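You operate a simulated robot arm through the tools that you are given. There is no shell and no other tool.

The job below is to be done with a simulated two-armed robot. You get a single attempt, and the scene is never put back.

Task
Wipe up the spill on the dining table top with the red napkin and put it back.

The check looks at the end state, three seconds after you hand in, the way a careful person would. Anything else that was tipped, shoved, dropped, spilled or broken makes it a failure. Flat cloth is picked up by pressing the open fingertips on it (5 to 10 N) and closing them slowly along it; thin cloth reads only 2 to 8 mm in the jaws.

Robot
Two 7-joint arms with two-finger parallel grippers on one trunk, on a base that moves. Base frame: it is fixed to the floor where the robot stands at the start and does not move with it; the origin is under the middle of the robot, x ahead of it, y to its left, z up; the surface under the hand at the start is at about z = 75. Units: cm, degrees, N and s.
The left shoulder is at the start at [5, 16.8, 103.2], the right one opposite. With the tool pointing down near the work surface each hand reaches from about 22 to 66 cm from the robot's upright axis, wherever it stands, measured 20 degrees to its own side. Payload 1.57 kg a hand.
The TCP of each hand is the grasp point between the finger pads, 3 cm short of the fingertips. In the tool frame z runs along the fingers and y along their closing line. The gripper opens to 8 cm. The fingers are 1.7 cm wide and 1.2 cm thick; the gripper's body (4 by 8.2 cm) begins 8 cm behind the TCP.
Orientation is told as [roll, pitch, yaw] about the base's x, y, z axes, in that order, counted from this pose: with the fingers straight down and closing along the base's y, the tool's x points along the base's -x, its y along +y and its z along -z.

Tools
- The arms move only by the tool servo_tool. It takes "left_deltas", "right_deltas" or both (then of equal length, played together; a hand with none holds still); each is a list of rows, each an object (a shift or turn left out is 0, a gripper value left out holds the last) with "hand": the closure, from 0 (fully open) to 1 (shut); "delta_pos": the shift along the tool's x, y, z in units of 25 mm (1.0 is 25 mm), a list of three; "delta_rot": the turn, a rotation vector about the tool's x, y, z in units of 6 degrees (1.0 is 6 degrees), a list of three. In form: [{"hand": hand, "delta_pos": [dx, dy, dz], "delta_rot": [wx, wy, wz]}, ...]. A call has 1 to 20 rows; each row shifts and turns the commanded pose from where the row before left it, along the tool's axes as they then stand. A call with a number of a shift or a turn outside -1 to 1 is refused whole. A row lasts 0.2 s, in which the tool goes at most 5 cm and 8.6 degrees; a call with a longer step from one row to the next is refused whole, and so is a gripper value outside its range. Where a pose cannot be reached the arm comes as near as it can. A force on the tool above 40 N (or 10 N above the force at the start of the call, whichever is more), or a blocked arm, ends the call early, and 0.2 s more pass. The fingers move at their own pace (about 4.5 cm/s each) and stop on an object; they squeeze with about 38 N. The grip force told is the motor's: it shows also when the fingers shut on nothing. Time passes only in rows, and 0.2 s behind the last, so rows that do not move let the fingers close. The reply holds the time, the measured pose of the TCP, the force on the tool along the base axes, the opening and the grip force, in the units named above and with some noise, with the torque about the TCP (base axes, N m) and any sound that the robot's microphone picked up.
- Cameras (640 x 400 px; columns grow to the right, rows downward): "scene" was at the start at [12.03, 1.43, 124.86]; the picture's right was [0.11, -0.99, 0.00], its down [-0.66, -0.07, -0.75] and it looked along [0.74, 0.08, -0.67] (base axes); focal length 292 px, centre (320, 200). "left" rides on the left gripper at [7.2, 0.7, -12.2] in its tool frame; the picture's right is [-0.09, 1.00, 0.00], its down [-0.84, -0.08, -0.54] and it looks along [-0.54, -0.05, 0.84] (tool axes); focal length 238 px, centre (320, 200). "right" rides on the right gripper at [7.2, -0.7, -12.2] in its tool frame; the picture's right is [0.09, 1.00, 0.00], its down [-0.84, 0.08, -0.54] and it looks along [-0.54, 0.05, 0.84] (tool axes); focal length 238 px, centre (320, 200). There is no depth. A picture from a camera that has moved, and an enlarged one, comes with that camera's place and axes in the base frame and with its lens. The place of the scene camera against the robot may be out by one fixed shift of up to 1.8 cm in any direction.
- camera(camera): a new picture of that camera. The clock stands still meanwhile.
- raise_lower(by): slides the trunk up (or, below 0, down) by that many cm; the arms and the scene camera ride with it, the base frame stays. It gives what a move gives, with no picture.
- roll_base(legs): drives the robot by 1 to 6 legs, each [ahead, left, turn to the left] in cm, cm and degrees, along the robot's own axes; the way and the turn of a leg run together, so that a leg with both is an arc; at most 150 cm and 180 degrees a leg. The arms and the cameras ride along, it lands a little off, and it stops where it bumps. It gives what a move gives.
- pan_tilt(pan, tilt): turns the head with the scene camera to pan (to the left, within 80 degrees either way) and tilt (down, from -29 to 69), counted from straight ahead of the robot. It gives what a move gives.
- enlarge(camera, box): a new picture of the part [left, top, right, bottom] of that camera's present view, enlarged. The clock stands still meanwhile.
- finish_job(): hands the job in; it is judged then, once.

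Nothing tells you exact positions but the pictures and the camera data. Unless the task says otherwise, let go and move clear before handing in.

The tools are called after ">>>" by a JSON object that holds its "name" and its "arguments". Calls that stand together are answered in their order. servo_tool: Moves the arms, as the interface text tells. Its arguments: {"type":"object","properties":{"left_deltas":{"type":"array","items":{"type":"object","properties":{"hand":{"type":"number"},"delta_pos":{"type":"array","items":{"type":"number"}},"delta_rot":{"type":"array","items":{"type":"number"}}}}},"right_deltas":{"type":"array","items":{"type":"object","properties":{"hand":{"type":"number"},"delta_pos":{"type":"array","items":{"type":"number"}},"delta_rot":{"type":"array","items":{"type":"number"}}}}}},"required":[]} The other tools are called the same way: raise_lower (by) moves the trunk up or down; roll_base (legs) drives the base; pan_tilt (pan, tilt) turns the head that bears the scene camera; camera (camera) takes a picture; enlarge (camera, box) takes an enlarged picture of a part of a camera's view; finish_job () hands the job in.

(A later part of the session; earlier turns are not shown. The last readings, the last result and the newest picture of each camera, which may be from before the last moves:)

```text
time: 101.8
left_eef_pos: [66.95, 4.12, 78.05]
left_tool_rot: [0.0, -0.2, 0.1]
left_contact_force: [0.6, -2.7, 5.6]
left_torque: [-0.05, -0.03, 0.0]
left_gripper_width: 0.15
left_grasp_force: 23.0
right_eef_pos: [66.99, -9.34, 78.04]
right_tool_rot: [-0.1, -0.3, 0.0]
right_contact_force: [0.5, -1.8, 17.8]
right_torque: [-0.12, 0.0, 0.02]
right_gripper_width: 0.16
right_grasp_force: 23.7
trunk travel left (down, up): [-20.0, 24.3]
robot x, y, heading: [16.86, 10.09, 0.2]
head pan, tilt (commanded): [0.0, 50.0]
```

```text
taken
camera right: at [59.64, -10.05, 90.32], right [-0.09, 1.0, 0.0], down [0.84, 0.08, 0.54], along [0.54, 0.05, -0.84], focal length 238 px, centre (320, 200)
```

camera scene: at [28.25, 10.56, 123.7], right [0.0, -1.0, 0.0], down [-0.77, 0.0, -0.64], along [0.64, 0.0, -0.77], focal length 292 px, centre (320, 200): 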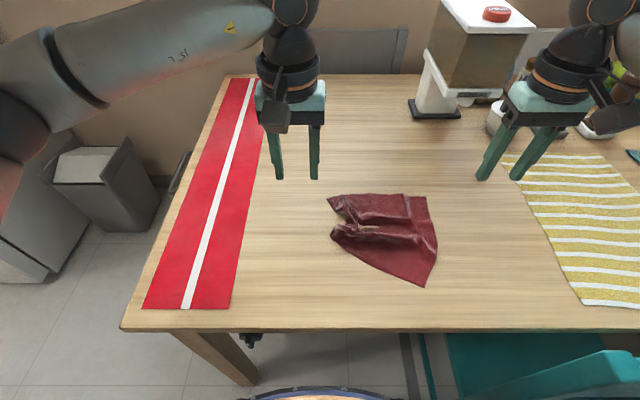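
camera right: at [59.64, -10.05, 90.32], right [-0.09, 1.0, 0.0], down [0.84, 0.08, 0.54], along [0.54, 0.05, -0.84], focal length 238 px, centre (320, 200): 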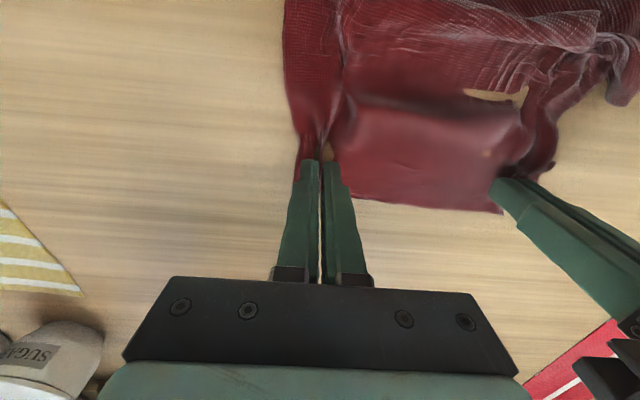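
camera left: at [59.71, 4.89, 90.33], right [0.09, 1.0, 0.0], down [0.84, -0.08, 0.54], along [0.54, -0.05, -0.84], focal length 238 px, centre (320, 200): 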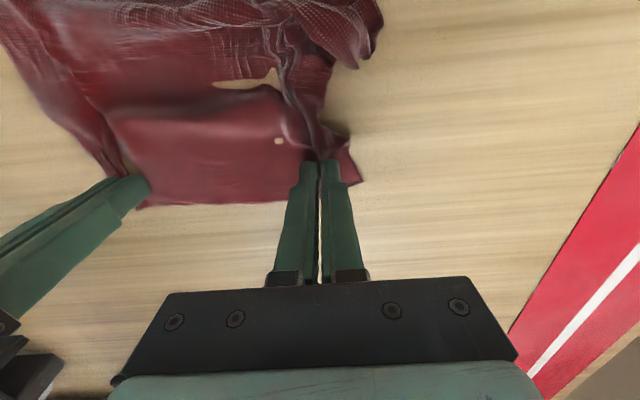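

Both seem gripped, at 1.5 mm as in the earlier good hold. I'll lift a few cm and check.

>>> {"name": "servo_tool", "arguments": {"left_deltas": [{"delta_pos": [0, 0, -0.3]}, {"delta_pos": [0, 0, -0.5]}, {"delta_pos": [0, 0, -0.6]}, {"delta_pos": [0, 0, -0.6]}, {}], "right_deltas": [{"delta_pos": [0, 0, -0.3]}, {"delta_pos": [0, 0, -0.5]}, {"delta_pos": [0, 0, -0.6]}, {"delta_pos": [0, 0, -0.6]}, {}]}}

>>> {"name": "camera", "arguments": {"camera": "scene"}}

>>> {"name": "camera", "arguments": {"camera": "left"}}

```text
time: 103.0
left_eef_pos: [67.05, 4.16, 82.99]
left_tool_rot: [0.3, 0.0, 0.0]
left_contact_force: [0.1, 0.2, 0.0]
left_torque: [0.02, -0.01, 0.0]
left_gripper_width: 0.19
left_grasp_force: 23.3
right_eef_pos: [67.04, -9.29, 82.95]
right_tool_rot: [-0.1, -0.1, 0.0]
right_contact_force: [-1.4, -0.2, -1.2]
right_torque: [0.01, 0.0, 0.0]
right_gripper_width: 0.17
right_grasp_force: 23.9
trunk travel left (down, up): [-20.0, 24.3]
robot x, y, heading: [16.91, 10.04, -0.1]
head pan, tilt (commanded): [0.0, 50.0]
```

```text
taken
camera scene: at [28.24, 10.56, 123.7], right [0.0, -1.0, 0.0], down [-0.77, 0.0, -0.64], along [0.64, 0.0, -0.77], focal length 292 px, centre (320, 200)
```

scene: 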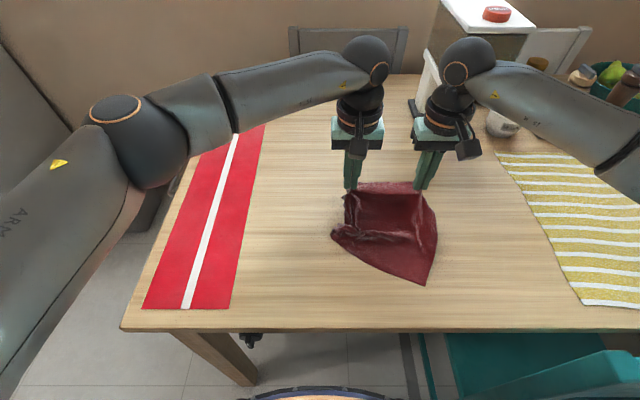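

```text
taken
camera left: at [59.77, 4.86, 95.26], right [0.09, 1.0, 0.0], down [0.84, -0.08, 0.54], along [0.54, -0.05, -0.84], focal length 238 px, centre (320, 200)
```

left: 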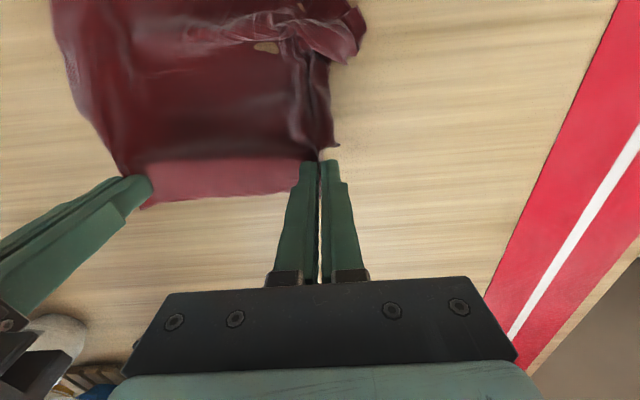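

Both corners are lifting the cloth. I'll continue up until it hangs free.

>>> {"name": "servo_tool", "arguments": {"left_deltas": [{"delta_pos": [0, 0, -0.77]}, {"delta_pos": [0, 0, -0.77]}, {"delta_pos": [0, 0, -0.77]}, {"delta_pos": [0, 0, -0.77]}, {"delta_pos": [0, 0, -0.77]}, {"delta_pos": [0, 0, -0.77]}, {"delta_pos": [0, 0, -0.77]}, {"delta_pos": [0, 0, -0.77]}, {"delta_pos": [0, 0, -0.77]}, {"delta_pos": [0, 0, -0.77]}, {"delta_pos": [0, 0, -0.77]}, {}], "right_deltas": [{"delta_pos": [0, 0, -0.77]}, {"delta_pos": [0, 0, -0.77]}, {"delta_pos": [0, 0, -0.77]}, {"delta_pos": [0, 0, -0.77]}, {"delta_pos": [0, 0, -0.77]}, {"delta_pos": [0, 0, -0.77]}, {"delta_pos": [0, 0, -0.77]}, {"delta_pos": [0, 0, -0.77]}, {"delta_pos": [0, 0, -0.77]}, {"delta_pos": [0, 0, -0.77]}, {"delta_pos": [0, 0, -0.77]}, {}]}}

>>> {"name": "camera", "arguments": {"camera": "scene"}}

>>> {"name": "camera", "arguments": {"camera": "left"}}

>>> {"name": "camera", "arguments": {"camera": "right"}}

```text
time: 105.6
left_eef_pos: [67.1, 4.2, 104.03]
left_tool_rot: [0.1, -0.3, 0.1]
left_contact_force: [0.7, -0.4, 0.3]
left_torque: [0.02, 0.03, -0.01]
left_gripper_width: 0.16
left_grasp_force: 22.7
right_eef_pos: [66.98, -9.23, 103.94]
right_tool_rot: [-0.1, 0.0, -0.1]
right_contact_force: [0.1, 0.1, 0.1]
right_torque: [0.02, -0.03, -0.01]
right_gripper_width: 0.17
right_grasp_force: 23.3
trunk travel left (down, up): [-20.0, 24.3]
robot x, y, heading: [16.9, 9.82, 0.1]
head pan, tilt (commanded): [0.0, 50.0]
```

```text
taken
camera scene: at [28.25, 10.56, 123.7], right [0.0, -1.0, 0.0], down [-0.77, 0.0, -0.64], along [0.64, 0.0, -0.77], focal length 292 px, centre (320, 200)
```

scene: 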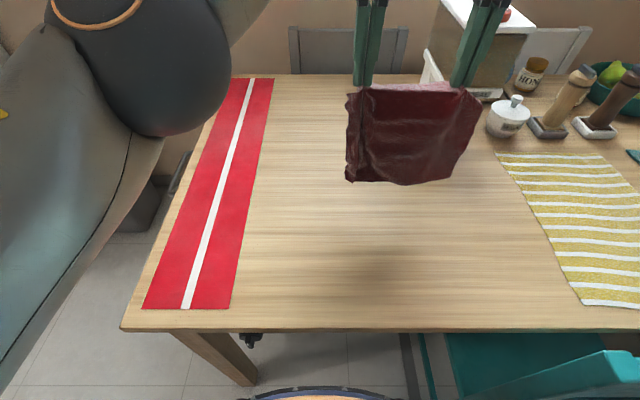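

```text
taken
camera left: at [59.76, 4.89, 116.29], right [0.09, 1.0, 0.0], down [0.84, -0.08, 0.54], along [0.54, -0.05, -0.84], focal length 238 px, centre (320, 200)
```

left: 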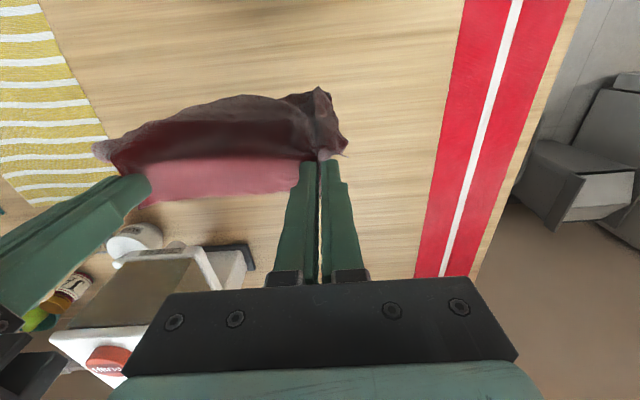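

```text
taken
camera right: at [59.66, -9.95, 116.26], right [-0.09, 1.0, 0.0], down [0.84, 0.08, 0.54], along [0.54, 0.05, -0.84], focal length 238 px, centre (320, 200)
```

right: 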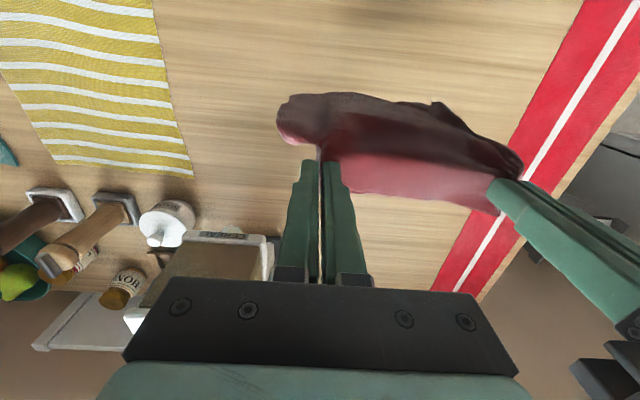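

The cloth hangs straight now and the table below is clean. I'll carry it back over the near side, with a 2.9 cm shift right to line up with the original spot, and let it settle before laying it down.

>>> {"name": "servo_tool", "arguments": {"left_deltas": [{"delta_pos": [0.5, -0.063, 0]}, {"delta_pos": [0.5, -0.073, 0]}, {"delta_pos": [0.5, -0.073, 0]}, {"delta_pos": [0.5, -0.073, 0]}, {"delta_pos": [0.5, -0.073, 0]}, {"delta_pos": [0.5, -0.073, 0]}, {"delta_pos": [0.5, -0.073, 0]}, {"delta_pos": [0.5, -0.073, 0]}, {"delta_pos": [0.5, -0.073, 0]}, {"delta_pos": [0.5, -0.073, 0]}, {"delta_pos": [0.5, -0.073, 0]}, {"delta_pos": [0.5, -0.073, 0]}, {"delta_pos": [0.5, -0.073, 0]}, {"delta_pos": [0.5, -0.073, 0]}, {}, {}, {}], "right_deltas": [{"delta_pos": [0.5, -0.093, 0]}, {"delta_pos": [0.5, -0.093, 0]}, {"delta_pos": [0.5, -0.093, 0]}, {"delta_pos": [0.5, -0.093, 0]}, {"delta_pos": [0.5, -0.093, 0]}, {"delta_pos": [0.5, -0.093, 0]}, {"delta_pos": [0.5, -0.093, 0]}, {"delta_pos": [0.5, -0.093, 0]}, {"delta_pos": [0.5, -0.093, 0]}, {"delta_pos": [0.5, -0.093, 0]}, {"delta_pos": [0.5, -0.093, 0]}, {"delta_pos": [0.5, -0.093, 0]}, {"delta_pos": [0.5, -0.093, 0]}, {"delta_pos": [0.5, -0.093, 0]}, {}, {}, {}]}}

>>> {"name": "camera", "arguments": {"camera": "scene"}}

>>> {"name": "camera", "arguments": {"camera": "left"}}

>>> {"name": "camera", "arguments": {"camera": "right"}}

```text
time: 109.2
left_eef_pos: [49.61, 1.5, 104.09]
left_tool_rot: [0.3, 0.1, 0.1]
left_contact_force: [-0.6, -9.5, 0.6]
left_torque: [-0.31, 0.01, 0.04]
left_gripper_width: 0.19
left_grasp_force: 23.9
right_eef_pos: [49.37, -12.56, 104.09]
right_tool_rot: [-0.1, 0.1, 0.0]
right_contact_force: [0.1, 8.8, 0.3]
right_torque: [0.27, 0.01, 0.02]
right_gripper_width: 0.18
right_grasp_force: 23.5
trunk travel left (down, up): [-20.0, 24.3]
robot x, y, heading: [16.89, 10.31, -0.1]
head pan, tilt (commanded): [0.0, 50.0]
```

```text
taken
camera scene: at [28.24, 10.56, 123.7], right [0.0, -1.0, 0.0], down [-0.77, 0.0, -0.64], along [0.64, 0.0, -0.77], focal length 292 px, centre (320, 200)
```

scene: 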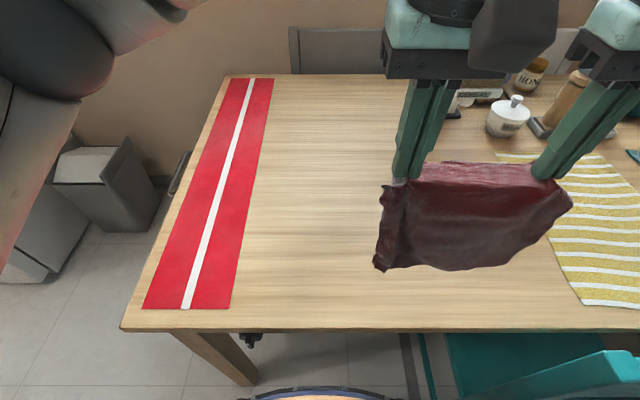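

```text
taken
camera left: at [42.29, 2.16, 116.26], right [0.09, 1.0, 0.0], down [0.84, -0.08, 0.54], along [0.54, -0.05, -0.84], focal length 238 px, centre (320, 200)
```

left: 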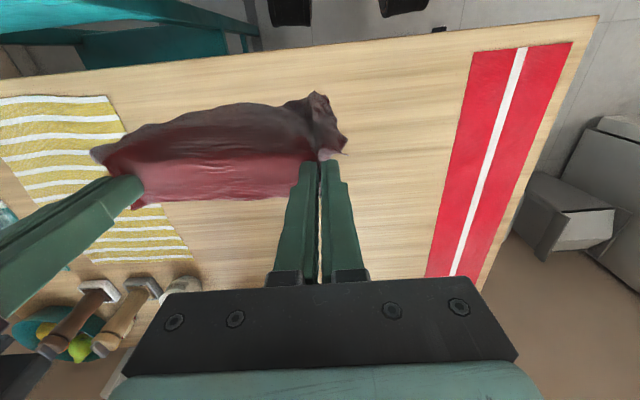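

```text
taken
camera right: at [42.15, -13.23, 116.24], right [-0.09, 1.0, 0.0], down [0.84, 0.08, 0.54], along [0.54, 0.05, -0.84], focal length 238 px, centre (320, 200)
```

right: 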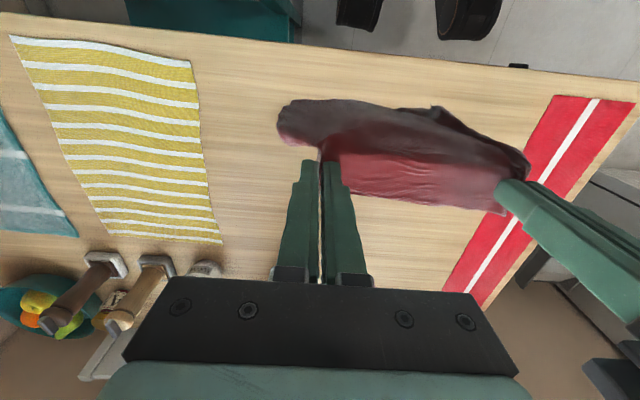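

The tension is a little high, so I'll relax it, square the cloth to its original angle and lower until the near edge just reaches the table.

>>> {"name": "servo_tool", "arguments": {"left_deltas": [{"delta_pos": [0.02, -0.06, 0.3]}, {"delta_pos": [0, 0, 0.5]}, {"delta_pos": [0, 0, 0.5]}, {"delta_pos": [0, 0, 0.5]}, {"delta_pos": [0, 0, 0.4]}, {"delta_pos": [0, 0, 0.2]}, {}, {}], "right_deltas": [{"delta_pos": [0.22, 0.06, 0.3]}, {"delta_pos": [0, 0, 0.5]}, {"delta_pos": [0, 0, 0.5]}, {"delta_pos": [0, 0, 0.5]}, {"delta_pos": [0, 0, 0.4]}, {"delta_pos": [0, 0, 0.2]}, {}, {}]}}

>>> {"name": "camera", "arguments": {"camera": "scene"}}

>>> {"name": "camera", "arguments": {"camera": "left"}}

```text
time: 111.0
left_eef_pos: [49.68, 1.55, 97.88]
left_tool_rot: [0.2, 0.0, 0.2]
left_contact_force: [-1.1, -6.2, 0.0]
left_torque: [-0.24, 0.02, 0.02]
left_gripper_width: 0.18
left_grasp_force: 23.4
right_eef_pos: [48.9, -12.49, 98.09]
right_tool_rot: [-0.2, 0.1, 0.1]
right_contact_force: [0.6, 6.3, 1.1]
right_torque: [0.25, -0.02, 0.0]
right_gripper_width: 0.18
right_grasp_force: 23.3
trunk travel left (down, up): [-20.0, 24.3]
robot x, y, heading: [17.0, 10.18, -0.1]
head pan, tilt (commanded): [0.0, 50.0]
```

```text
taken
camera scene: at [28.24, 10.56, 123.7], right [0.0, -1.0, 0.0], down [-0.77, 0.0, -0.64], along [0.64, 0.0, -0.77], focal length 292 px, centre (320, 200)
```

scene: 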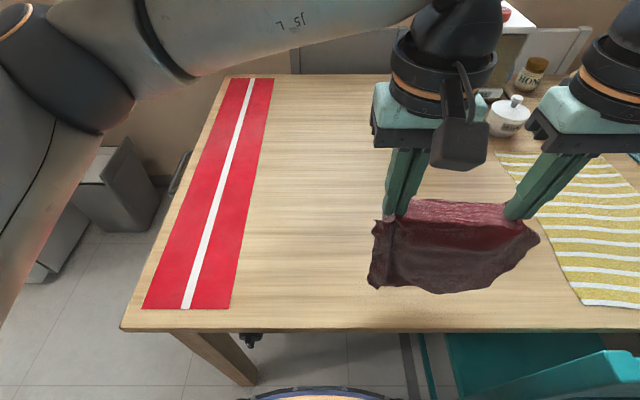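

```text
taken
camera left: at [42.25, 2.16, 110.25], right [0.09, 1.0, 0.0], down [0.84, -0.08, 0.54], along [0.54, -0.05, -0.84], focal length 238 px, centre (320, 200)
```

left: 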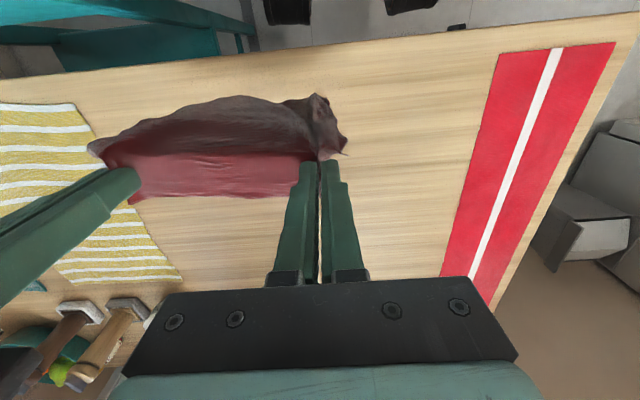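

The near edge is just at table level. I'll lay the cloth down by moving forward and down together.

>>> {"name": "servo_tool", "arguments": {"left_deltas": [{"delta_pos": [-0.38, -0.04, 0.4]}, {"delta_pos": [-0.4, 0, 0.4]}, {"delta_pos": [-0.4, 0, 0.4]}, {"delta_pos": [-0.4, 0, 0.4]}, {"delta_pos": [-0.4, 0, 0.4]}, {"delta_pos": [-0.4, 0, 0.4]}, {"delta_pos": [-0.4, 0, 0.4]}, {"delta_pos": [-0.4, 0, 0.4]}, {"delta_pos": [-0.4, 0, 0.4]}, {"delta_pos": [-0.4, 0, 0.4]}, {"delta_pos": [-0.4, 0, 0.4]}, {"delta_pos": [-0.4, 0, 0.4]}, {}], "right_deltas": [{"delta_pos": [-0.38, 0.04, 0.4]}, {"delta_pos": [-0.4, 0, 0.4]}, {"delta_pos": [-0.4, 0, 0.4]}, {"delta_pos": [-0.4, 0, 0.4]}, {"delta_pos": [-0.4, 0, 0.4]}, {"delta_pos": [-0.4, 0, 0.4]}, {"delta_pos": [-0.4, 0, 0.4]}, {"delta_pos": [-0.4, 0, 0.4]}, {"delta_pos": [-0.4, 0, 0.4]}, {"delta_pos": [-0.4, 0, 0.4]}, {"delta_pos": [-0.4, 0, 0.4]}, {"delta_pos": [-0.4, 0, 0.4]}, {}]}}

>>> {"name": "camera", "arguments": {"camera": "scene"}}

>>> {"name": "enlarge", "arguments": {"camera": "scene", "box": [320, 170, 500, 300]}}

```text
time: 113.8
left_eef_pos: [61.5, 1.4, 85.97]
left_tool_rot: [0.1, -0.1, 0.1]
left_contact_force: [-1.0, -3.0, -0.1]
left_torque: [-0.04, 0.03, 0.04]
left_gripper_width: 0.17
left_grasp_force: 23.1
right_eef_pos: [60.95, -12.18, 86.04]
right_tool_rot: [-0.2, 0.0, 0.0]
right_contact_force: [0.6, 2.6, -0.4]
right_torque: [0.07, -0.01, -0.03]
right_gripper_width: 0.17
right_grasp_force: 23.7
trunk travel left (down, up): [-20.0, 24.3]
robot x, y, heading: [17.25, 10.03, -0.1]
head pan, tilt (commanded): [0.0, 50.0]
```

```text
taken
camera scene: at [28.25, 10.56, 123.7], right [0.0, -1.0, 0.0], down [-0.77, 0.0, -0.64], along [0.64, 0.0, -0.77], focal length 292 px, centre (320, 200)
```

scene: 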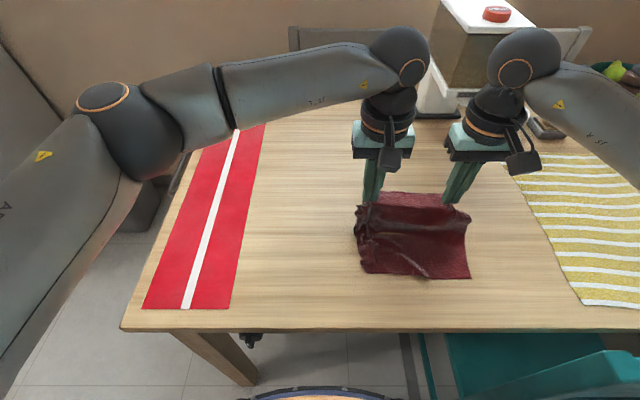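

```text
3.08 times, centred on (410, 235) of scene
camera zoom: at [28.25, 10.56, 123.7], right [0.0, -1.0, 0.0], down [-0.77, 0.0, -0.64], along [0.64, 0.0, -0.77], focal length 899 px, centre (43, 92)
```

zoom: 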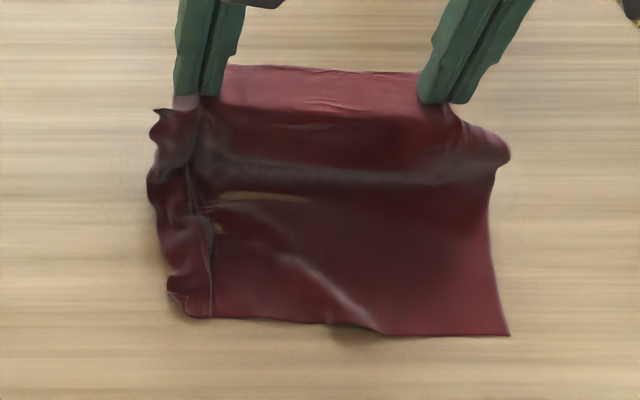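

The cloth is laying down nicely with a straight near edge. Only its left side is a bit curled. I'll finish laying the far part, shifting about 1 cm to the left as I go.

>>> {"name": "servo_tool", "arguments": {"left_deltas": [{"delta_pos": [-0.4, 0.05, 0.4]}, {"delta_pos": [-0.4, 0.05, 0.4]}, {"delta_pos": [-0.4, 0.05, 0.4]}, {"delta_pos": [-0.4, 0.05, 0.4]}, {"delta_pos": [-0.4, 0.05, 0.4]}, {"delta_pos": [-0.4, 0.05, 0.4]}, {"delta_pos": [-0.4, 0.05, 0.4]}, {"delta_pos": [-0.4, 0.05, 0.25]}, {"delta_pos": [0, 0, 0.08]}, {}], "right_deltas": [{"delta_pos": [-0.4, 0.05, 0.4]}, {"delta_pos": [-0.4, 0.05, 0.4]}, {"delta_pos": [-0.4, 0.05, 0.4]}, {"delta_pos": [-0.4, 0.05, 0.4]}, {"delta_pos": [-0.4, 0.05, 0.4]}, {"delta_pos": [-0.4, 0.05, 0.4]}, {"delta_pos": [-0.4, 0.05, 0.4]}, {"delta_pos": [-0.4, 0.05, 0.25]}, {"delta_pos": [0, 0, 0.08]}, {}]}}

>>> {"name": "camera", "arguments": {"camera": "scene"}}

>>> {"name": "enlarge", "arguments": {"camera": "scene", "box": [320, 170, 500, 300]}}

>>> {"name": "camera", "arguments": {"camera": "left"}}

>>> {"name": "camera", "arguments": {"camera": "right"}}

```text
time: 116.0
left_eef_pos: [69.5, 2.33, 78.49]
left_tool_rot: [0.2, 0.0, 0.2]
left_contact_force: [0.2, -1.7, 0.2]
left_torque: [0.0, -0.01, 0.03]
left_gripper_width: 0.15
left_grasp_force: 23.0
right_eef_pos: [68.74, -11.24, 78.15]
right_tool_rot: [-0.1, 0.0, 0.0]
right_contact_force: [-0.1, 1.7, 0.2]
right_torque: [0.08, 0.0, -0.02]
right_gripper_width: 0.17
right_grasp_force: 24.0
trunk travel left (down, up): [-20.0, 24.3]
robot x, y, heading: [17.11, 9.99, -0.0]
head pan, tilt (commanded): [0.0, 50.0]
```

```text
taken
camera scene: at [28.24, 10.56, 123.71], right [0.0, -1.0, 0.0], down [-0.77, 0.0, -0.64], along [0.64, 0.0, -0.77], focal length 292 px, centre (320, 200)
```

scene: 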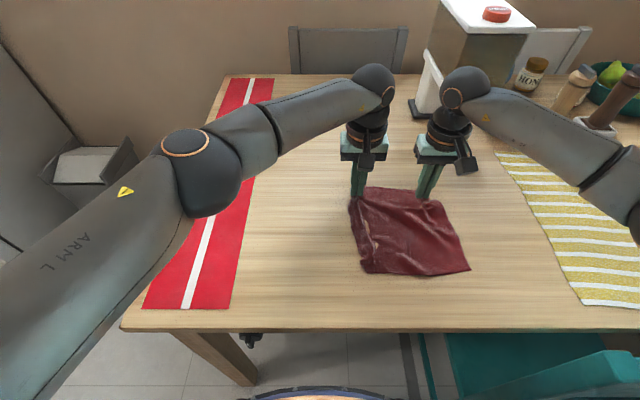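

```text
3.08 times, centred on (410, 235) of scene
camera zoom: at [28.24, 10.56, 123.71], right [0.0, -1.0, 0.0], down [-0.77, 0.0, -0.64], along [0.64, 0.0, -0.77], focal length 899 px, centre (43, 92)
```

zoom: 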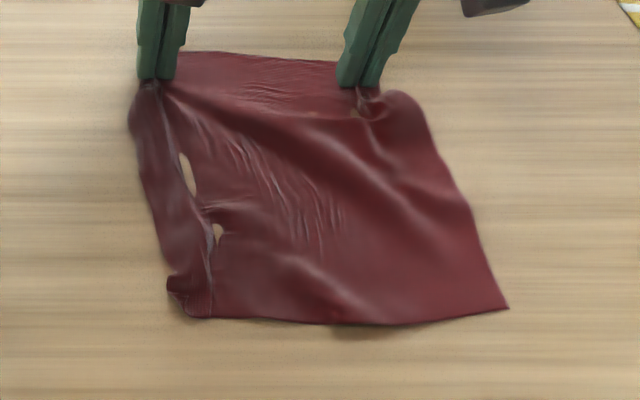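

```text
taken
camera left: at [62.16, 3.01, 90.57], right [0.09, 1.0, 0.0], down [0.84, -0.08, 0.54], along [0.54, -0.05, -0.84], focal length 238 px, centre (320, 200)
```

left: 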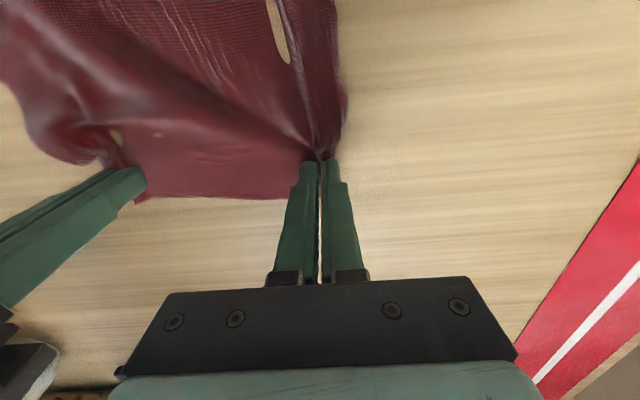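

```text
taken
camera right: at [61.6, -11.99, 90.43], right [-0.09, 1.0, 0.0], down [0.84, 0.08, 0.54], along [0.54, 0.05, -0.84], focal length 238 px, centre (320, 200)
```

right: 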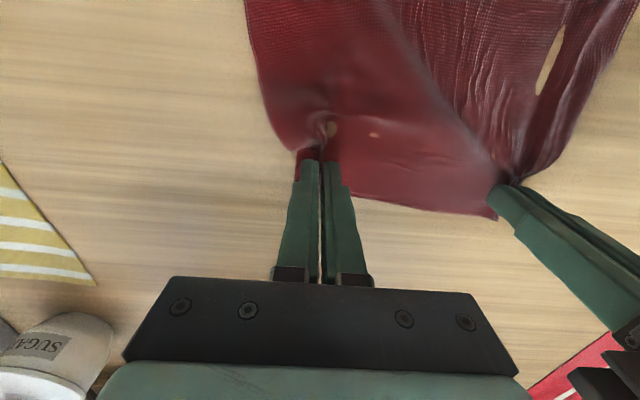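

The napkin is nearly flat and close to its original spot. I'll press lightly and open both hands slowly to spread the gathered corners.

>>> {"name": "servo_tool", "arguments": {"left_deltas": [{"delta_pos": [0, 0, 0.1]}, {"delta_pos": [0, 0, 0.05]}, {}], "right_deltas": [{"delta_pos": [0, 0, 0.03]}, {"delta_pos": [0, 0, 0.03]}, {}]}}

```text
time: 116.8
left_eef_pos: [69.47, 2.34, 78.13]
left_tool_rot: [0.1, -0.1, 0.1]
left_contact_force: [-1.1, -3.6, 18.0]
left_torque: [-0.04, 0.01, 0.01]
left_gripper_width: 0.17
left_grasp_force: 23.9
right_eef_pos: [68.89, -11.36, 78.14]
right_tool_rot: [-0.1, 0.0, 0.0]
right_contact_force: [-0.2, 1.8, 0.9]
right_torque: [0.09, -0.02, 0.04]
right_gripper_width: 0.18
right_grasp_force: 23.2
trunk travel left (down, up): [-20.0, 24.3]
robot x, y, heading: [16.76, 9.76, -0.0]
head pan, tilt (commanded): [0.0, 50.0]
```

>>> {"name": "servo_tool", "arguments": {"left_deltas": [{"delta_pos": [0, 0, -0.06]}, {}, {"hand": 0.95}, {"hand": 0.9}, {"hand": 0.85}, {"hand": 0.8}, {"hand": 0.75}, {"hand": 0.7}, {"hand": 0.65}, {"hand": 0.6}, {"hand": 0.55}, {"hand": 0.5}, {}], "right_deltas": [{"delta_pos": [0, 0, 0.03]}, {}, {"hand": 0.95}, {"hand": 0.9}, {"hand": 0.85}, {"hand": 0.8}, {"hand": 0.75}, {"hand": 0.7}, {"hand": 0.65}, {"hand": 0.6}, {"hand": 0.55}, {"hand": 0.5}, {}]}}

>>> {"name": "servo_tool", "arguments": {"left_deltas": [{"delta_pos": [0, 0, -0.3]}, {"delta_pos": [0, 0, -0.6]}, {"delta_pos": [0, 0, -0.8]}, {"delta_pos": [0, 0.4, -0.8]}, {"delta_pos": [0, 0.8, -0.8]}, {"delta_pos": [0, 0.8, -0.8]}, {"delta_pos": [0, 0.8, -0.8]}, {"delta_pos": [0, 0.8, -0.8]}, {"delta_pos": [0, 0.8, 0]}, {}], "right_deltas": [{"delta_pos": [0, 0, -0.3]}, {"delta_pos": [0, 0, -0.6]}, {"delta_pos": [0, 0, -0.8]}, {"delta_pos": [0, -0.3, -0.8]}, {"delta_pos": [0, -0.5, -0.8]}, {"delta_pos": [0, -0.5, -0.8]}, {"delta_pos": [0, -0.5, -0.8]}, {"delta_pos": [0, -0.5, -0.8]}, {"delta_pos": [0, -0.5, 0]}, {}]}}

>>> {"name": "camera", "arguments": {"camera": "scene"}}

>>> {"name": "enlarge", "arguments": {"camera": "scene", "box": [320, 170, 500, 300]}}

>>> {"name": "camera", "arguments": {"camera": "left"}}

>>> {"name": "camera", "arguments": {"camera": "right"}}

```text
time: 119.6
left_eef_pos: [69.46, 2.49, 78.08]
left_tool_rot: [0.2, -0.2, 0.1]
left_contact_force: [0.5, 0.1, 1.1]
left_torque: [-0.02, 0.02, 0.0]
left_gripper_width: 3.95
left_grasp_force: 0.1
right_eef_pos: [68.64, -11.27, 78.11]
right_tool_rot: [-0.2, -0.1, -0.1]
right_contact_force: [-0.5, 3.4, 14.1]
right_torque: [-0.02, -0.03, 0.01]
right_gripper_width: 3.25
right_grasp_force: 0.1
trunk travel left (down, up): [-20.0, 24.3]
robot x, y, heading: [17.17, 9.86, 0.1]
head pan, tilt (commanded): [0.0, 50.0]
```

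```text
time: 121.8
left_eef_pos: [69.29, 13.29, 92.34]
left_tool_rot: [0.2, -0.1, 0.1]
left_contact_force: [1.2, 0.2, 0.0]
left_torque: [0.0, -0.01, 0.0]
left_gripper_width: 4.01
left_grasp_force: 0.1
right_eef_pos: [68.96, -18.38, 92.47]
right_tool_rot: [-0.1, 0.0, 0.0]
right_contact_force: [0.4, -0.3, -0.1]
right_torque: [-0.02, 0.02, -0.03]
right_gripper_width: 4.02
right_grasp_force: 0.0
trunk travel left (down, up): [-20.0, 24.3]
robot x, y, heading: [16.7, 10.13, -0.2]
head pan, tilt (commanded): [0.0, 50.0]
```

```text
taken
camera scene: at [28.25, 10.56, 123.7], right [0.0, -1.0, 0.0], down [-0.77, 0.0, -0.64], along [0.64, 0.0, -0.77], focal length 292 px, centre (320, 200)
```

scene: 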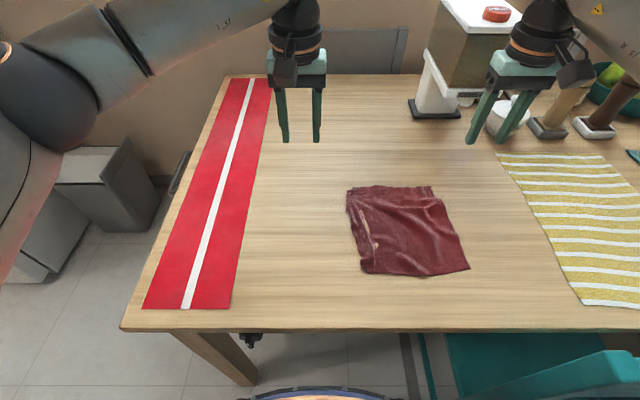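

```text
3.08 times, centred on (410, 235) of scene
camera zoom: at [28.25, 10.56, 123.7], right [0.0, -1.0, 0.0], down [-0.77, 0.0, -0.64], along [0.64, 0.0, -0.77], focal length 899 px, centre (43, 92)
```

zoom: 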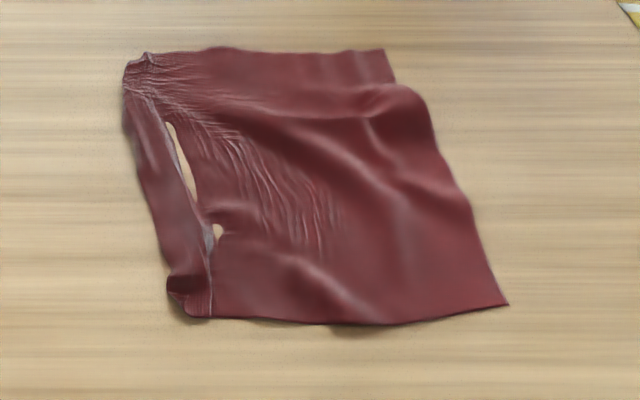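

```text
taken
camera left: at [62.08, 13.96, 104.64], right [0.09, 1.0, 0.0], down [0.84, -0.08, 0.54], along [0.54, -0.05, -0.84], focal length 238 px, centre (320, 200)
```

left: 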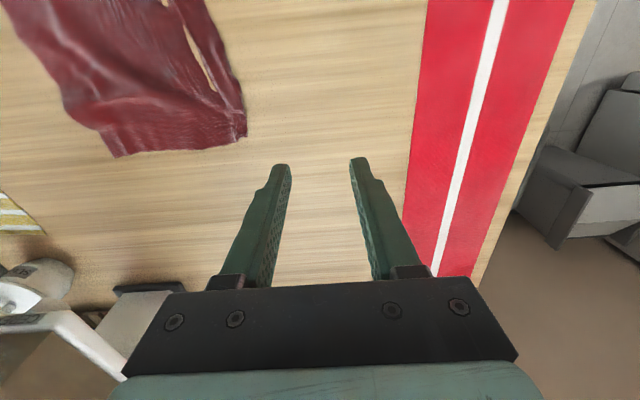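

```text
taken
camera right: at [61.68, -19.06, 104.61], right [-0.09, 1.0, 0.0], down [0.84, 0.08, 0.54], along [0.54, 0.05, -0.84], focal length 238 px, centre (320, 200)
```

right: 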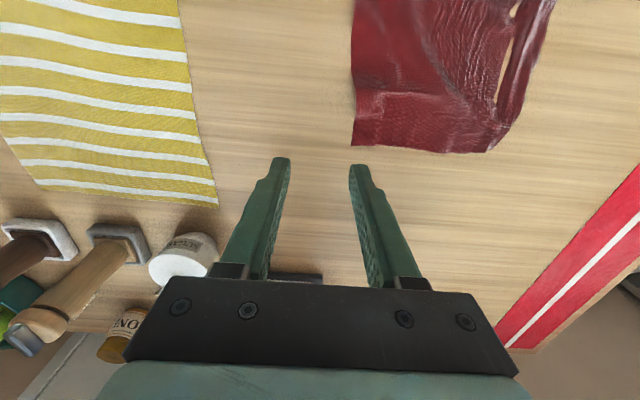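

The napkin is back and mostly flat, but slightly sheared. Its left strip is drawn in by about 3 cm, and the near edge sits about 2 cm too far right and forward. I'll press closed fingertips on the near‑left corner area and draw it out toward its original corner.

>>> {"name": "servo_tool", "arguments": {"left_deltas": [{"hand": 1.0, "delta_pos": [0.632, -0.5, 0]}, {"hand": 1.0, "delta_pos": [0.632, -0.5, 0]}, {"hand": 1.0, "delta_pos": [0.632, -0.5, 0]}, {"hand": 1.0, "delta_pos": [0.632, -0.5, 0]}, {"hand": 1.0, "delta_pos": [0.632, -0.5, 0]}, {"hand": 1.0, "delta_pos": [0.632, -0.5, 0]}, {"hand": 1.0, "delta_pos": [0.632, -0.5, 0]}, {"hand": 1.0, "delta_pos": [0.632, -0.5, 0]}, {"hand": 1.0, "delta_pos": [0.632, -0.5, 0]}, {"hand": 1.0, "delta_pos": [0.632, -0.5, 0]}, {"hand": 1.0, "delta_pos": [0, 0, 0.8]}, {"hand": 1.0, "delta_pos": [0, 0, 0.8]}, {"hand": 1.0, "delta_pos": [0, 0, 0.8]}, {"hand": 1.0, "delta_pos": [0, 0, 0.8]}, {"hand": 1.0, "delta_pos": [0, 0, 0.8]}, {"hand": 1.0}]}}

>>> {"name": "camera", "arguments": {"camera": "left"}}

>>> {"name": "enlarge", "arguments": {"camera": "scene", "box": [320, 170, 500, 300]}}

```text
time: 125.2
left_eef_pos: [53.75, 0.96, 82.24]
left_tool_rot: [0.3, -0.2, 0.0]
left_contact_force: [0.2, 0.3, 0.0]
left_torque: [0.01, -0.01, 0.01]
left_gripper_width: 0.0
left_grasp_force: 20.9
right_eef_pos: [68.94, -18.48, 92.34]
right_tool_rot: [0.0, 0.0, 0.0]
right_contact_force: [0.2, -0.2, -0.4]
right_torque: [0.0, -0.02, -0.01]
right_gripper_width: 3.99
right_grasp_force: 0.1
trunk travel left (down, up): [-20.0, 24.3]
robot x, y, heading: [17.2, 9.94, 0.3]
head pan, tilt (commanded): [0.0, 50.0]
```

```text
taken
camera left: at [46.53, 1.61, 94.47], right [0.09, 1.0, 0.0], down [0.84, -0.08, 0.54], along [0.54, -0.05, -0.84], focal length 238 px, centre (320, 200)
```

left: 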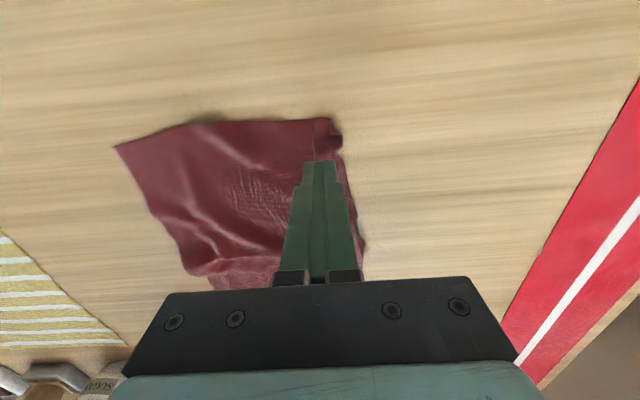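

```text
3.08 times, centred on (410, 235) of scene
camera zoom: at [28.24, 10.56, 123.7], right [0.0, -1.0, 0.0], down [-0.77, 0.0, -0.64], along [0.64, 0.0, -0.77], focal length 899 px, centre (43, 92)
```

zoom: 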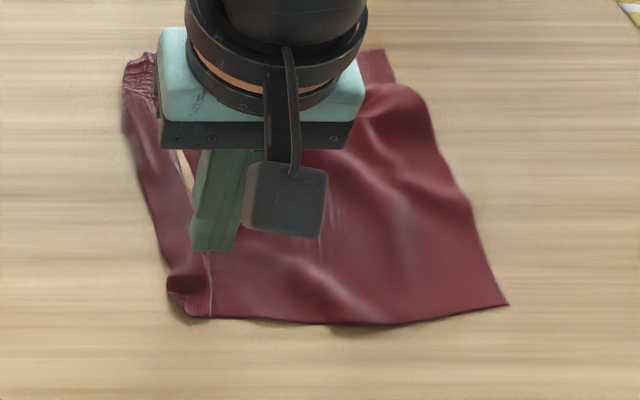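

>>> {"name": "servo_tool", "arguments": {"left_deltas": [{"delta_pos": [0, 0, 0.5]}, {"delta_pos": [0, 0, 0.5]}, {"delta_pos": [0, 0, 0.4]}, {"delta_pos": [0, 0, 0.1]}, {"delta_pos": [0, 0, 0.06]}, {"delta_pos": [0, 0, 0.04]}, {}]}}

```text
time: 126.8
left_eef_pos: [53.77, 1.02, 78.26]
left_tool_rot: [0.2, 0.0, 0.1]
left_contact_force: [-0.4, -0.1, -0.1]
left_torque: [0.01, -0.02, -0.01]
left_gripper_width: 0.0
left_grasp_force: 21.4
right_eef_pos: [68.99, -18.31, 92.37]
right_tool_rot: [0.0, 0.0, 0.0]
right_contact_force: [-0.3, -0.2, 0.2]
right_torque: [0.01, -0.04, -0.01]
right_gripper_width: 3.98
right_grasp_force: 0.0
trunk travel left (down, up): [-20.0, 24.3]
robot x, y, heading: [16.92, 9.76, -0.0]
head pan, tilt (commanded): [0.0, 50.0]
```

>>> {"name": "servo_tool", "arguments": {"left_deltas": [{"delta_pos": [0, 0, 0.06]}, {"delta_pos": [0, 0, 0.04]}, {}, {}]}}

```text
time: 127.8
left_eef_pos: [53.72, 1.0, 78.14]
left_tool_rot: [0.2, -0.1, 0.1]
left_contact_force: [1.1, 1.7, 4.2]
left_torque: [0.04, 0.01, -0.01]
left_gripper_width: 0.0
left_grasp_force: 22.1
right_eef_pos: [69.07, -18.16, 92.38]
right_tool_rot: [-0.1, 0.0, -0.1]
right_contact_force: [-0.5, 0.3, -1.1]
right_torque: [-0.02, -0.01, 0.0]
right_gripper_width: 4.0
right_grasp_force: 0.1
trunk travel left (down, up): [-20.0, 24.3]
robot x, y, heading: [16.78, 10.03, 0.0]
head pan, tilt (commanded): [0.0, 50.0]
```

Light contact at 4 N. I'll press a touch more and draw the corner out to the left and toward the robot.

>>> {"name": "servo_tool", "arguments": {"left_deltas": [{"delta_pos": [0, 0, 0.025]}, {"delta_pos": [0.11, 0.175, 0]}, {"delta_pos": [0.11, 0.175, 0]}, {"delta_pos": [0.11, 0.175, 0]}, {"delta_pos": [0.11, 0.175, 0]}, {"delta_pos": [0.11, 0.175, 0]}, {"delta_pos": [0.11, 0.175, 0]}, {"delta_pos": [0.11, 0.175, 0]}, {"delta_pos": [0.11, 0.175, 0]}, {}]}}

>>> {"name": "camera", "arguments": {"camera": "left"}}

>>> {"name": "enlarge", "arguments": {"camera": "scene", "box": [320, 170, 500, 300]}}

```text
time: 130.0
left_eef_pos: [51.42, 4.23, 78.16]
left_tool_rot: [0.0, -0.2, 0.0]
left_contact_force: [4.2, -5.9, 18.4]
left_torque: [-0.25, -0.06, 0.02]
left_gripper_width: 0.02
left_grasp_force: 21.7
right_eef_pos: [68.88, -18.29, 92.41]
right_tool_rot: [-0.1, 0.0, 0.1]
right_contact_force: [-0.8, -0.4, -0.4]
right_torque: [0.01, 0.01, 0.0]
right_gripper_width: 4.0
right_grasp_force: 0.1
trunk travel left (down, up): [-20.0, 24.3]
robot x, y, heading: [16.76, 10.23, 0.0]
head pan, tilt (commanded): [0.0, 50.0]
```

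```text
taken
camera left: at [44.2, 4.96, 90.34], right [0.09, 1.0, 0.0], down [0.84, -0.08, 0.54], along [0.54, -0.05, -0.84], focal length 238 px, centre (320, 200)
```

left: 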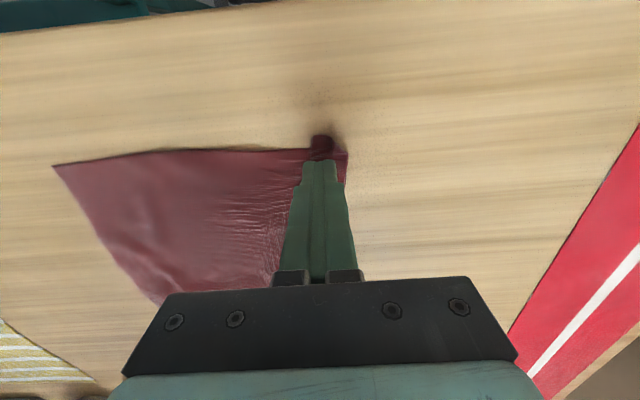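

```text
3.08 times, centred on (410, 235) of scene
camera zoom: at [28.18, 10.53, 123.72], right [0.0, -1.0, 0.0], down [-0.77, 0.0, -0.64], along [0.64, 0.0, -0.77], focal length 899 px, centre (43, 92)
```

zoom: 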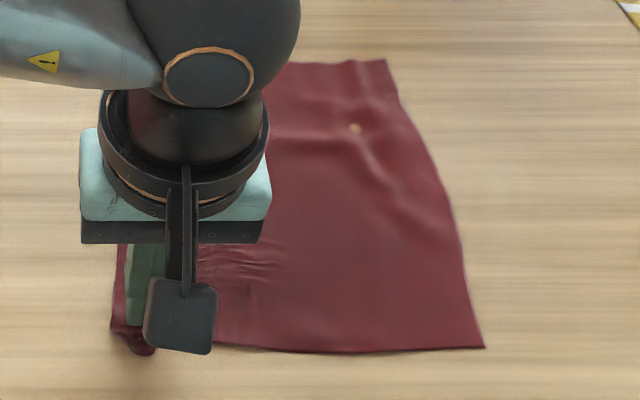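

That worked very well: the near edge is straight and its corners are close to the original spots. I'll lift off and look at the far‑left part.

>>> {"name": "servo_tool", "arguments": {"left_deltas": [{"delta_pos": [0, 0, -0.2]}, {"delta_pos": [0, 0, -0.6]}, {"delta_pos": [0, 0, -0.8]}, {"delta_pos": [0, 0.4, -0.8]}, {"delta_pos": [0, 0.8, -0.8]}, {"delta_pos": [0, 0.8, -0.8]}, {"delta_pos": [0, 0.8, -0.8]}, {"delta_pos": [0, 0.8, -0.8]}, {}]}}

>>> {"name": "camera", "arguments": {"camera": "left"}}

>>> {"name": "enlarge", "arguments": {"camera": "scene", "box": [320, 170, 500, 300]}}

>>> {"name": "camera", "arguments": {"camera": "scene"}}

```text
time: 132.0
left_eef_pos: [51.51, 13.41, 92.3]
left_tool_rot: [0.2, 0.0, 0.0]
left_contact_force: [0.3, 0.0, -0.4]
left_torque: [0.03, 0.03, 0.02]
left_gripper_width: 0.0
left_grasp_force: 21.1
right_eef_pos: [68.88, -18.32, 92.45]
right_tool_rot: [0.0, 0.0, 0.0]
right_contact_force: [-0.2, 0.8, 0.3]
right_torque: [-0.03, 0.04, 0.01]
right_gripper_width: 4.0
right_grasp_force: 0.1
trunk travel left (down, up): [-20.0, 24.3]
robot x, y, heading: [16.86, 9.91, 0.1]
head pan, tilt (commanded): [0.0, 50.0]
```

```text
taken
camera left: at [44.28, 14.04, 104.51], right [0.09, 1.0, 0.0], down [0.84, -0.08, 0.54], along [0.54, -0.05, -0.84], focal length 238 px, centre (320, 200)
```

left: 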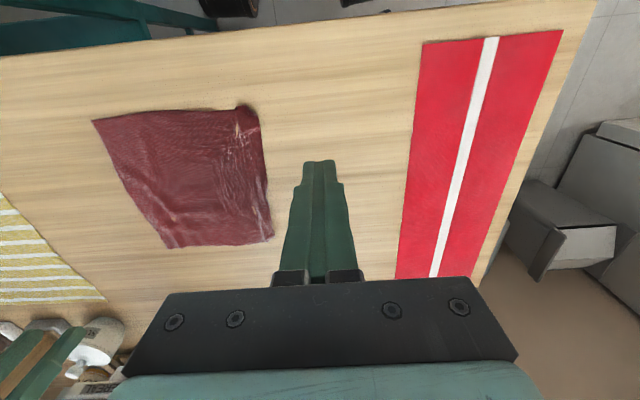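

```text
3.08 times, centred on (410, 235) of scene
camera zoom: at [28.24, 10.56, 123.7], right [0.0, -1.0, 0.0], down [-0.77, 0.0, -0.64], along [0.64, 0.0, -0.77], focal length 899 px, centre (43, 92)
```

zoom: 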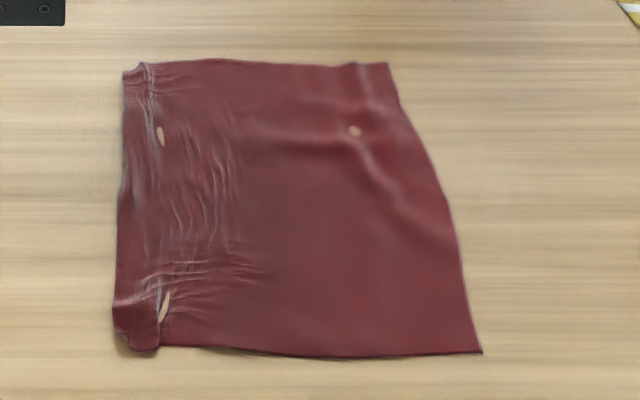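

```text
taken
camera scene: at [28.24, 10.56, 123.7], right [0.0, -1.0, 0.0], down [-0.77, 0.0, -0.64], along [0.64, 0.0, -0.77], focal length 292 px, centre (320, 200)
```

scene: 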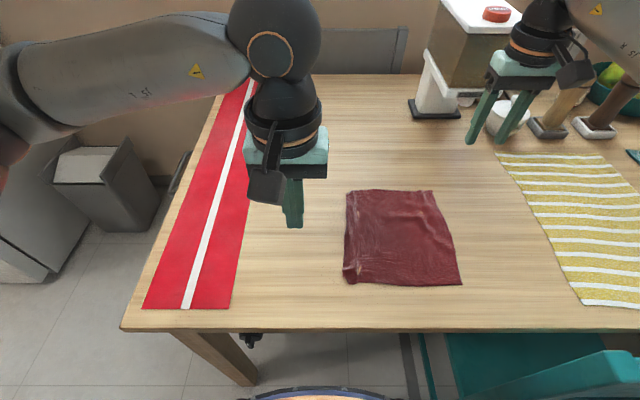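

It's nearly flat now, and three corners are within about 1 cm of their original places. Only the far‑left corner still needs drawing out by about 3 cm, so I'll use the same gentle press‑and‑drag there.

>>> {"name": "servo_tool", "arguments": {"left_deltas": [{"delta_pos": [-0.63, -0.42, 0]}, {"delta_pos": [-0.63, -0.42, 0]}, {"delta_pos": [-0.63, -0.42, 0]}, {"delta_pos": [-0.63, -0.42, 0]}, {"delta_pos": [-0.63, -0.42, 0]}, {"delta_pos": [-0.63, -0.42, 0]}, {"delta_pos": [-0.63, -0.42, 0]}, {"delta_pos": [-0.63, -0.42, 0]}, {"delta_pos": [-0.63, -0.42, 0]}, {"delta_pos": [-0.63, -0.42, 0]}, {"delta_pos": [-0.63, -0.42, 0]}, {"delta_pos": [0, 0, 0.8]}, {"delta_pos": [0, 0, 0.8]}, {"delta_pos": [0, 0, 0.8]}, {"delta_pos": [0, 0, 0.8]}, {"delta_pos": [0, 0, 0.8]}, {}]}}

>>> {"name": "camera", "arguments": {"camera": "left"}}

```text
time: 135.6
left_eef_pos: [69.03, 1.88, 82.02]
left_tool_rot: [0.2, -0.1, 0.1]
left_contact_force: [-0.8, 0.7, -0.4]
left_torque: [-0.01, 0.02, 0.01]
left_gripper_width: 0.0
left_grasp_force: 21.0
right_eef_pos: [68.95, -18.38, 92.43]
right_tool_rot: [-0.1, 0.0, 0.0]
right_contact_force: [0.0, 0.2, 0.5]
right_torque: [-0.01, 0.01, 0.0]
right_gripper_width: 3.99
right_grasp_force: 0.0
trunk travel left (down, up): [-20.0, 24.3]
robot x, y, heading: [16.99, 10.01, -0.2]
head pan, tilt (commanded): [0.0, 50.0]
```

```text
taken
camera left: at [61.73, 2.49, 94.19], right [0.09, 1.0, 0.0], down [0.84, -0.08, 0.54], along [0.54, -0.05, -0.84], focal length 238 px, centre (320, 200)
```

left: 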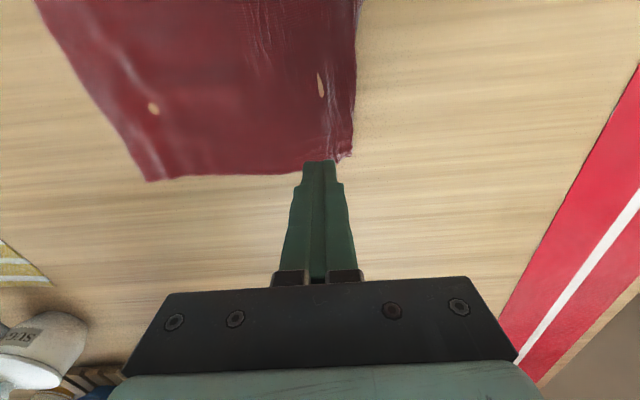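

>>> {"name": "servo_tool", "arguments": {"left_deltas": [{"delta_pos": [0.24, 0, 0.4]}, {"delta_pos": [0, 0, 0.4]}, {"delta_pos": [0, 0, 0.4]}, {"delta_pos": [0, 0, 0.2]}, {"delta_pos": [0, 0, 0.08]}, {"delta_pos": [0, 0, 0.06]}, {"delta_pos": [0, 0, 0.04]}, {}, {}]}}

```text
time: 137.6
left_eef_pos: [68.19, 1.77, 78.16]
left_tool_rot: [0.2, -0.1, 0.1]
left_contact_force: [-0.6, -0.8, 7.2]
left_torque: [0.01, -0.02, 0.01]
left_gripper_width: 0.0
left_grasp_force: 21.4
right_eef_pos: [68.87, -18.3, 92.4]
right_tool_rot: [-0.1, 0.0, -0.1]
right_contact_force: [-0.1, 0.1, 0.2]
right_torque: [0.01, -0.03, 0.0]
right_gripper_width: 4.01
right_grasp_force: 0.1
trunk travel left (down, up): [-20.0, 24.3]
robot x, y, heading: [16.54, 10.14, -0.1]
head pan, tilt (commanded): [0.0, 50.0]
```

>>> {"name": "servo_tool", "arguments": {"left_deltas": [{"delta_pos": [-0.05, 0.16, 0]}, {"delta_pos": [-0.05, 0.16, 0]}, {"delta_pos": [-0.05, 0.16, 0]}, {"delta_pos": [-0.05, 0.16, 0]}, {"delta_pos": [-0.05, 0.16, 0]}, {"delta_pos": [-0.05, 0.16, 0]}, {"delta_pos": [-0.05, 0.16, 0]}, {}]}}

>>> {"name": "camera", "arguments": {"camera": "left"}}

>>> {"name": "enlarge", "arguments": {"camera": "scene", "box": [320, 170, 500, 300]}}

```text
time: 139.4
left_eef_pos: [68.94, 4.74, 78.18]
left_tool_rot: [0.2, -0.2, 0.1]
left_contact_force: [-0.4, -2.9, 8.1]
left_torque: [-0.05, -0.02, 0.01]
left_gripper_width: 0.03
left_grasp_force: 21.0
right_eef_pos: [69.06, -18.33, 92.44]
right_tool_rot: [-0.1, 0.0, 0.0]
right_contact_force: [0.4, -0.5, -0.1]
right_torque: [-0.02, 0.03, 0.02]
right_gripper_width: 4.0
right_grasp_force: 0.1
trunk travel left (down, up): [-20.0, 24.3]
robot x, y, heading: [16.6, 10.2, -0.2]
head pan, tilt (commanded): [0.0, 50.0]
```

```text
taken
camera left: at [61.69, 5.33, 90.35], right [0.09, 1.0, 0.0], down [0.84, -0.08, 0.54], along [0.54, -0.05, -0.84], focal length 238 px, centre (320, 200)
```

left: 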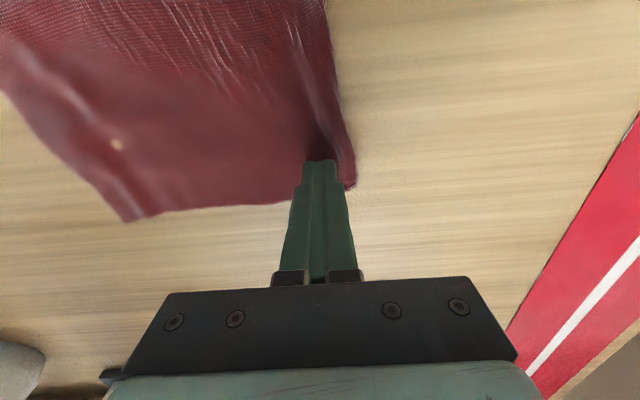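

```text
3.08 times, centred on (410, 235) of scene
camera zoom: at [28.17, 10.54, 123.72], right [0.0, -1.0, 0.0], down [-0.77, 0.0, -0.64], along [0.64, 0.0, -0.77], focal length 899 px, centre (43, 92)
```

zoom: 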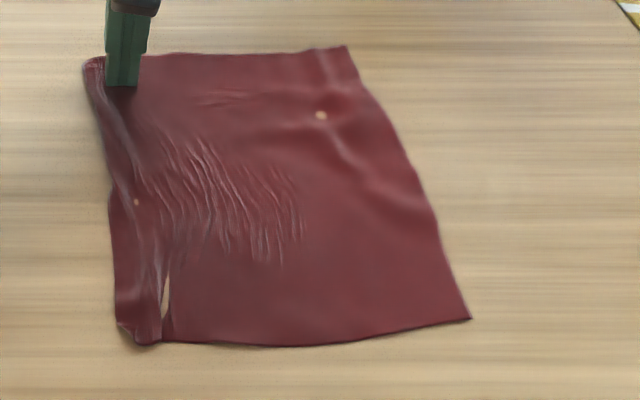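

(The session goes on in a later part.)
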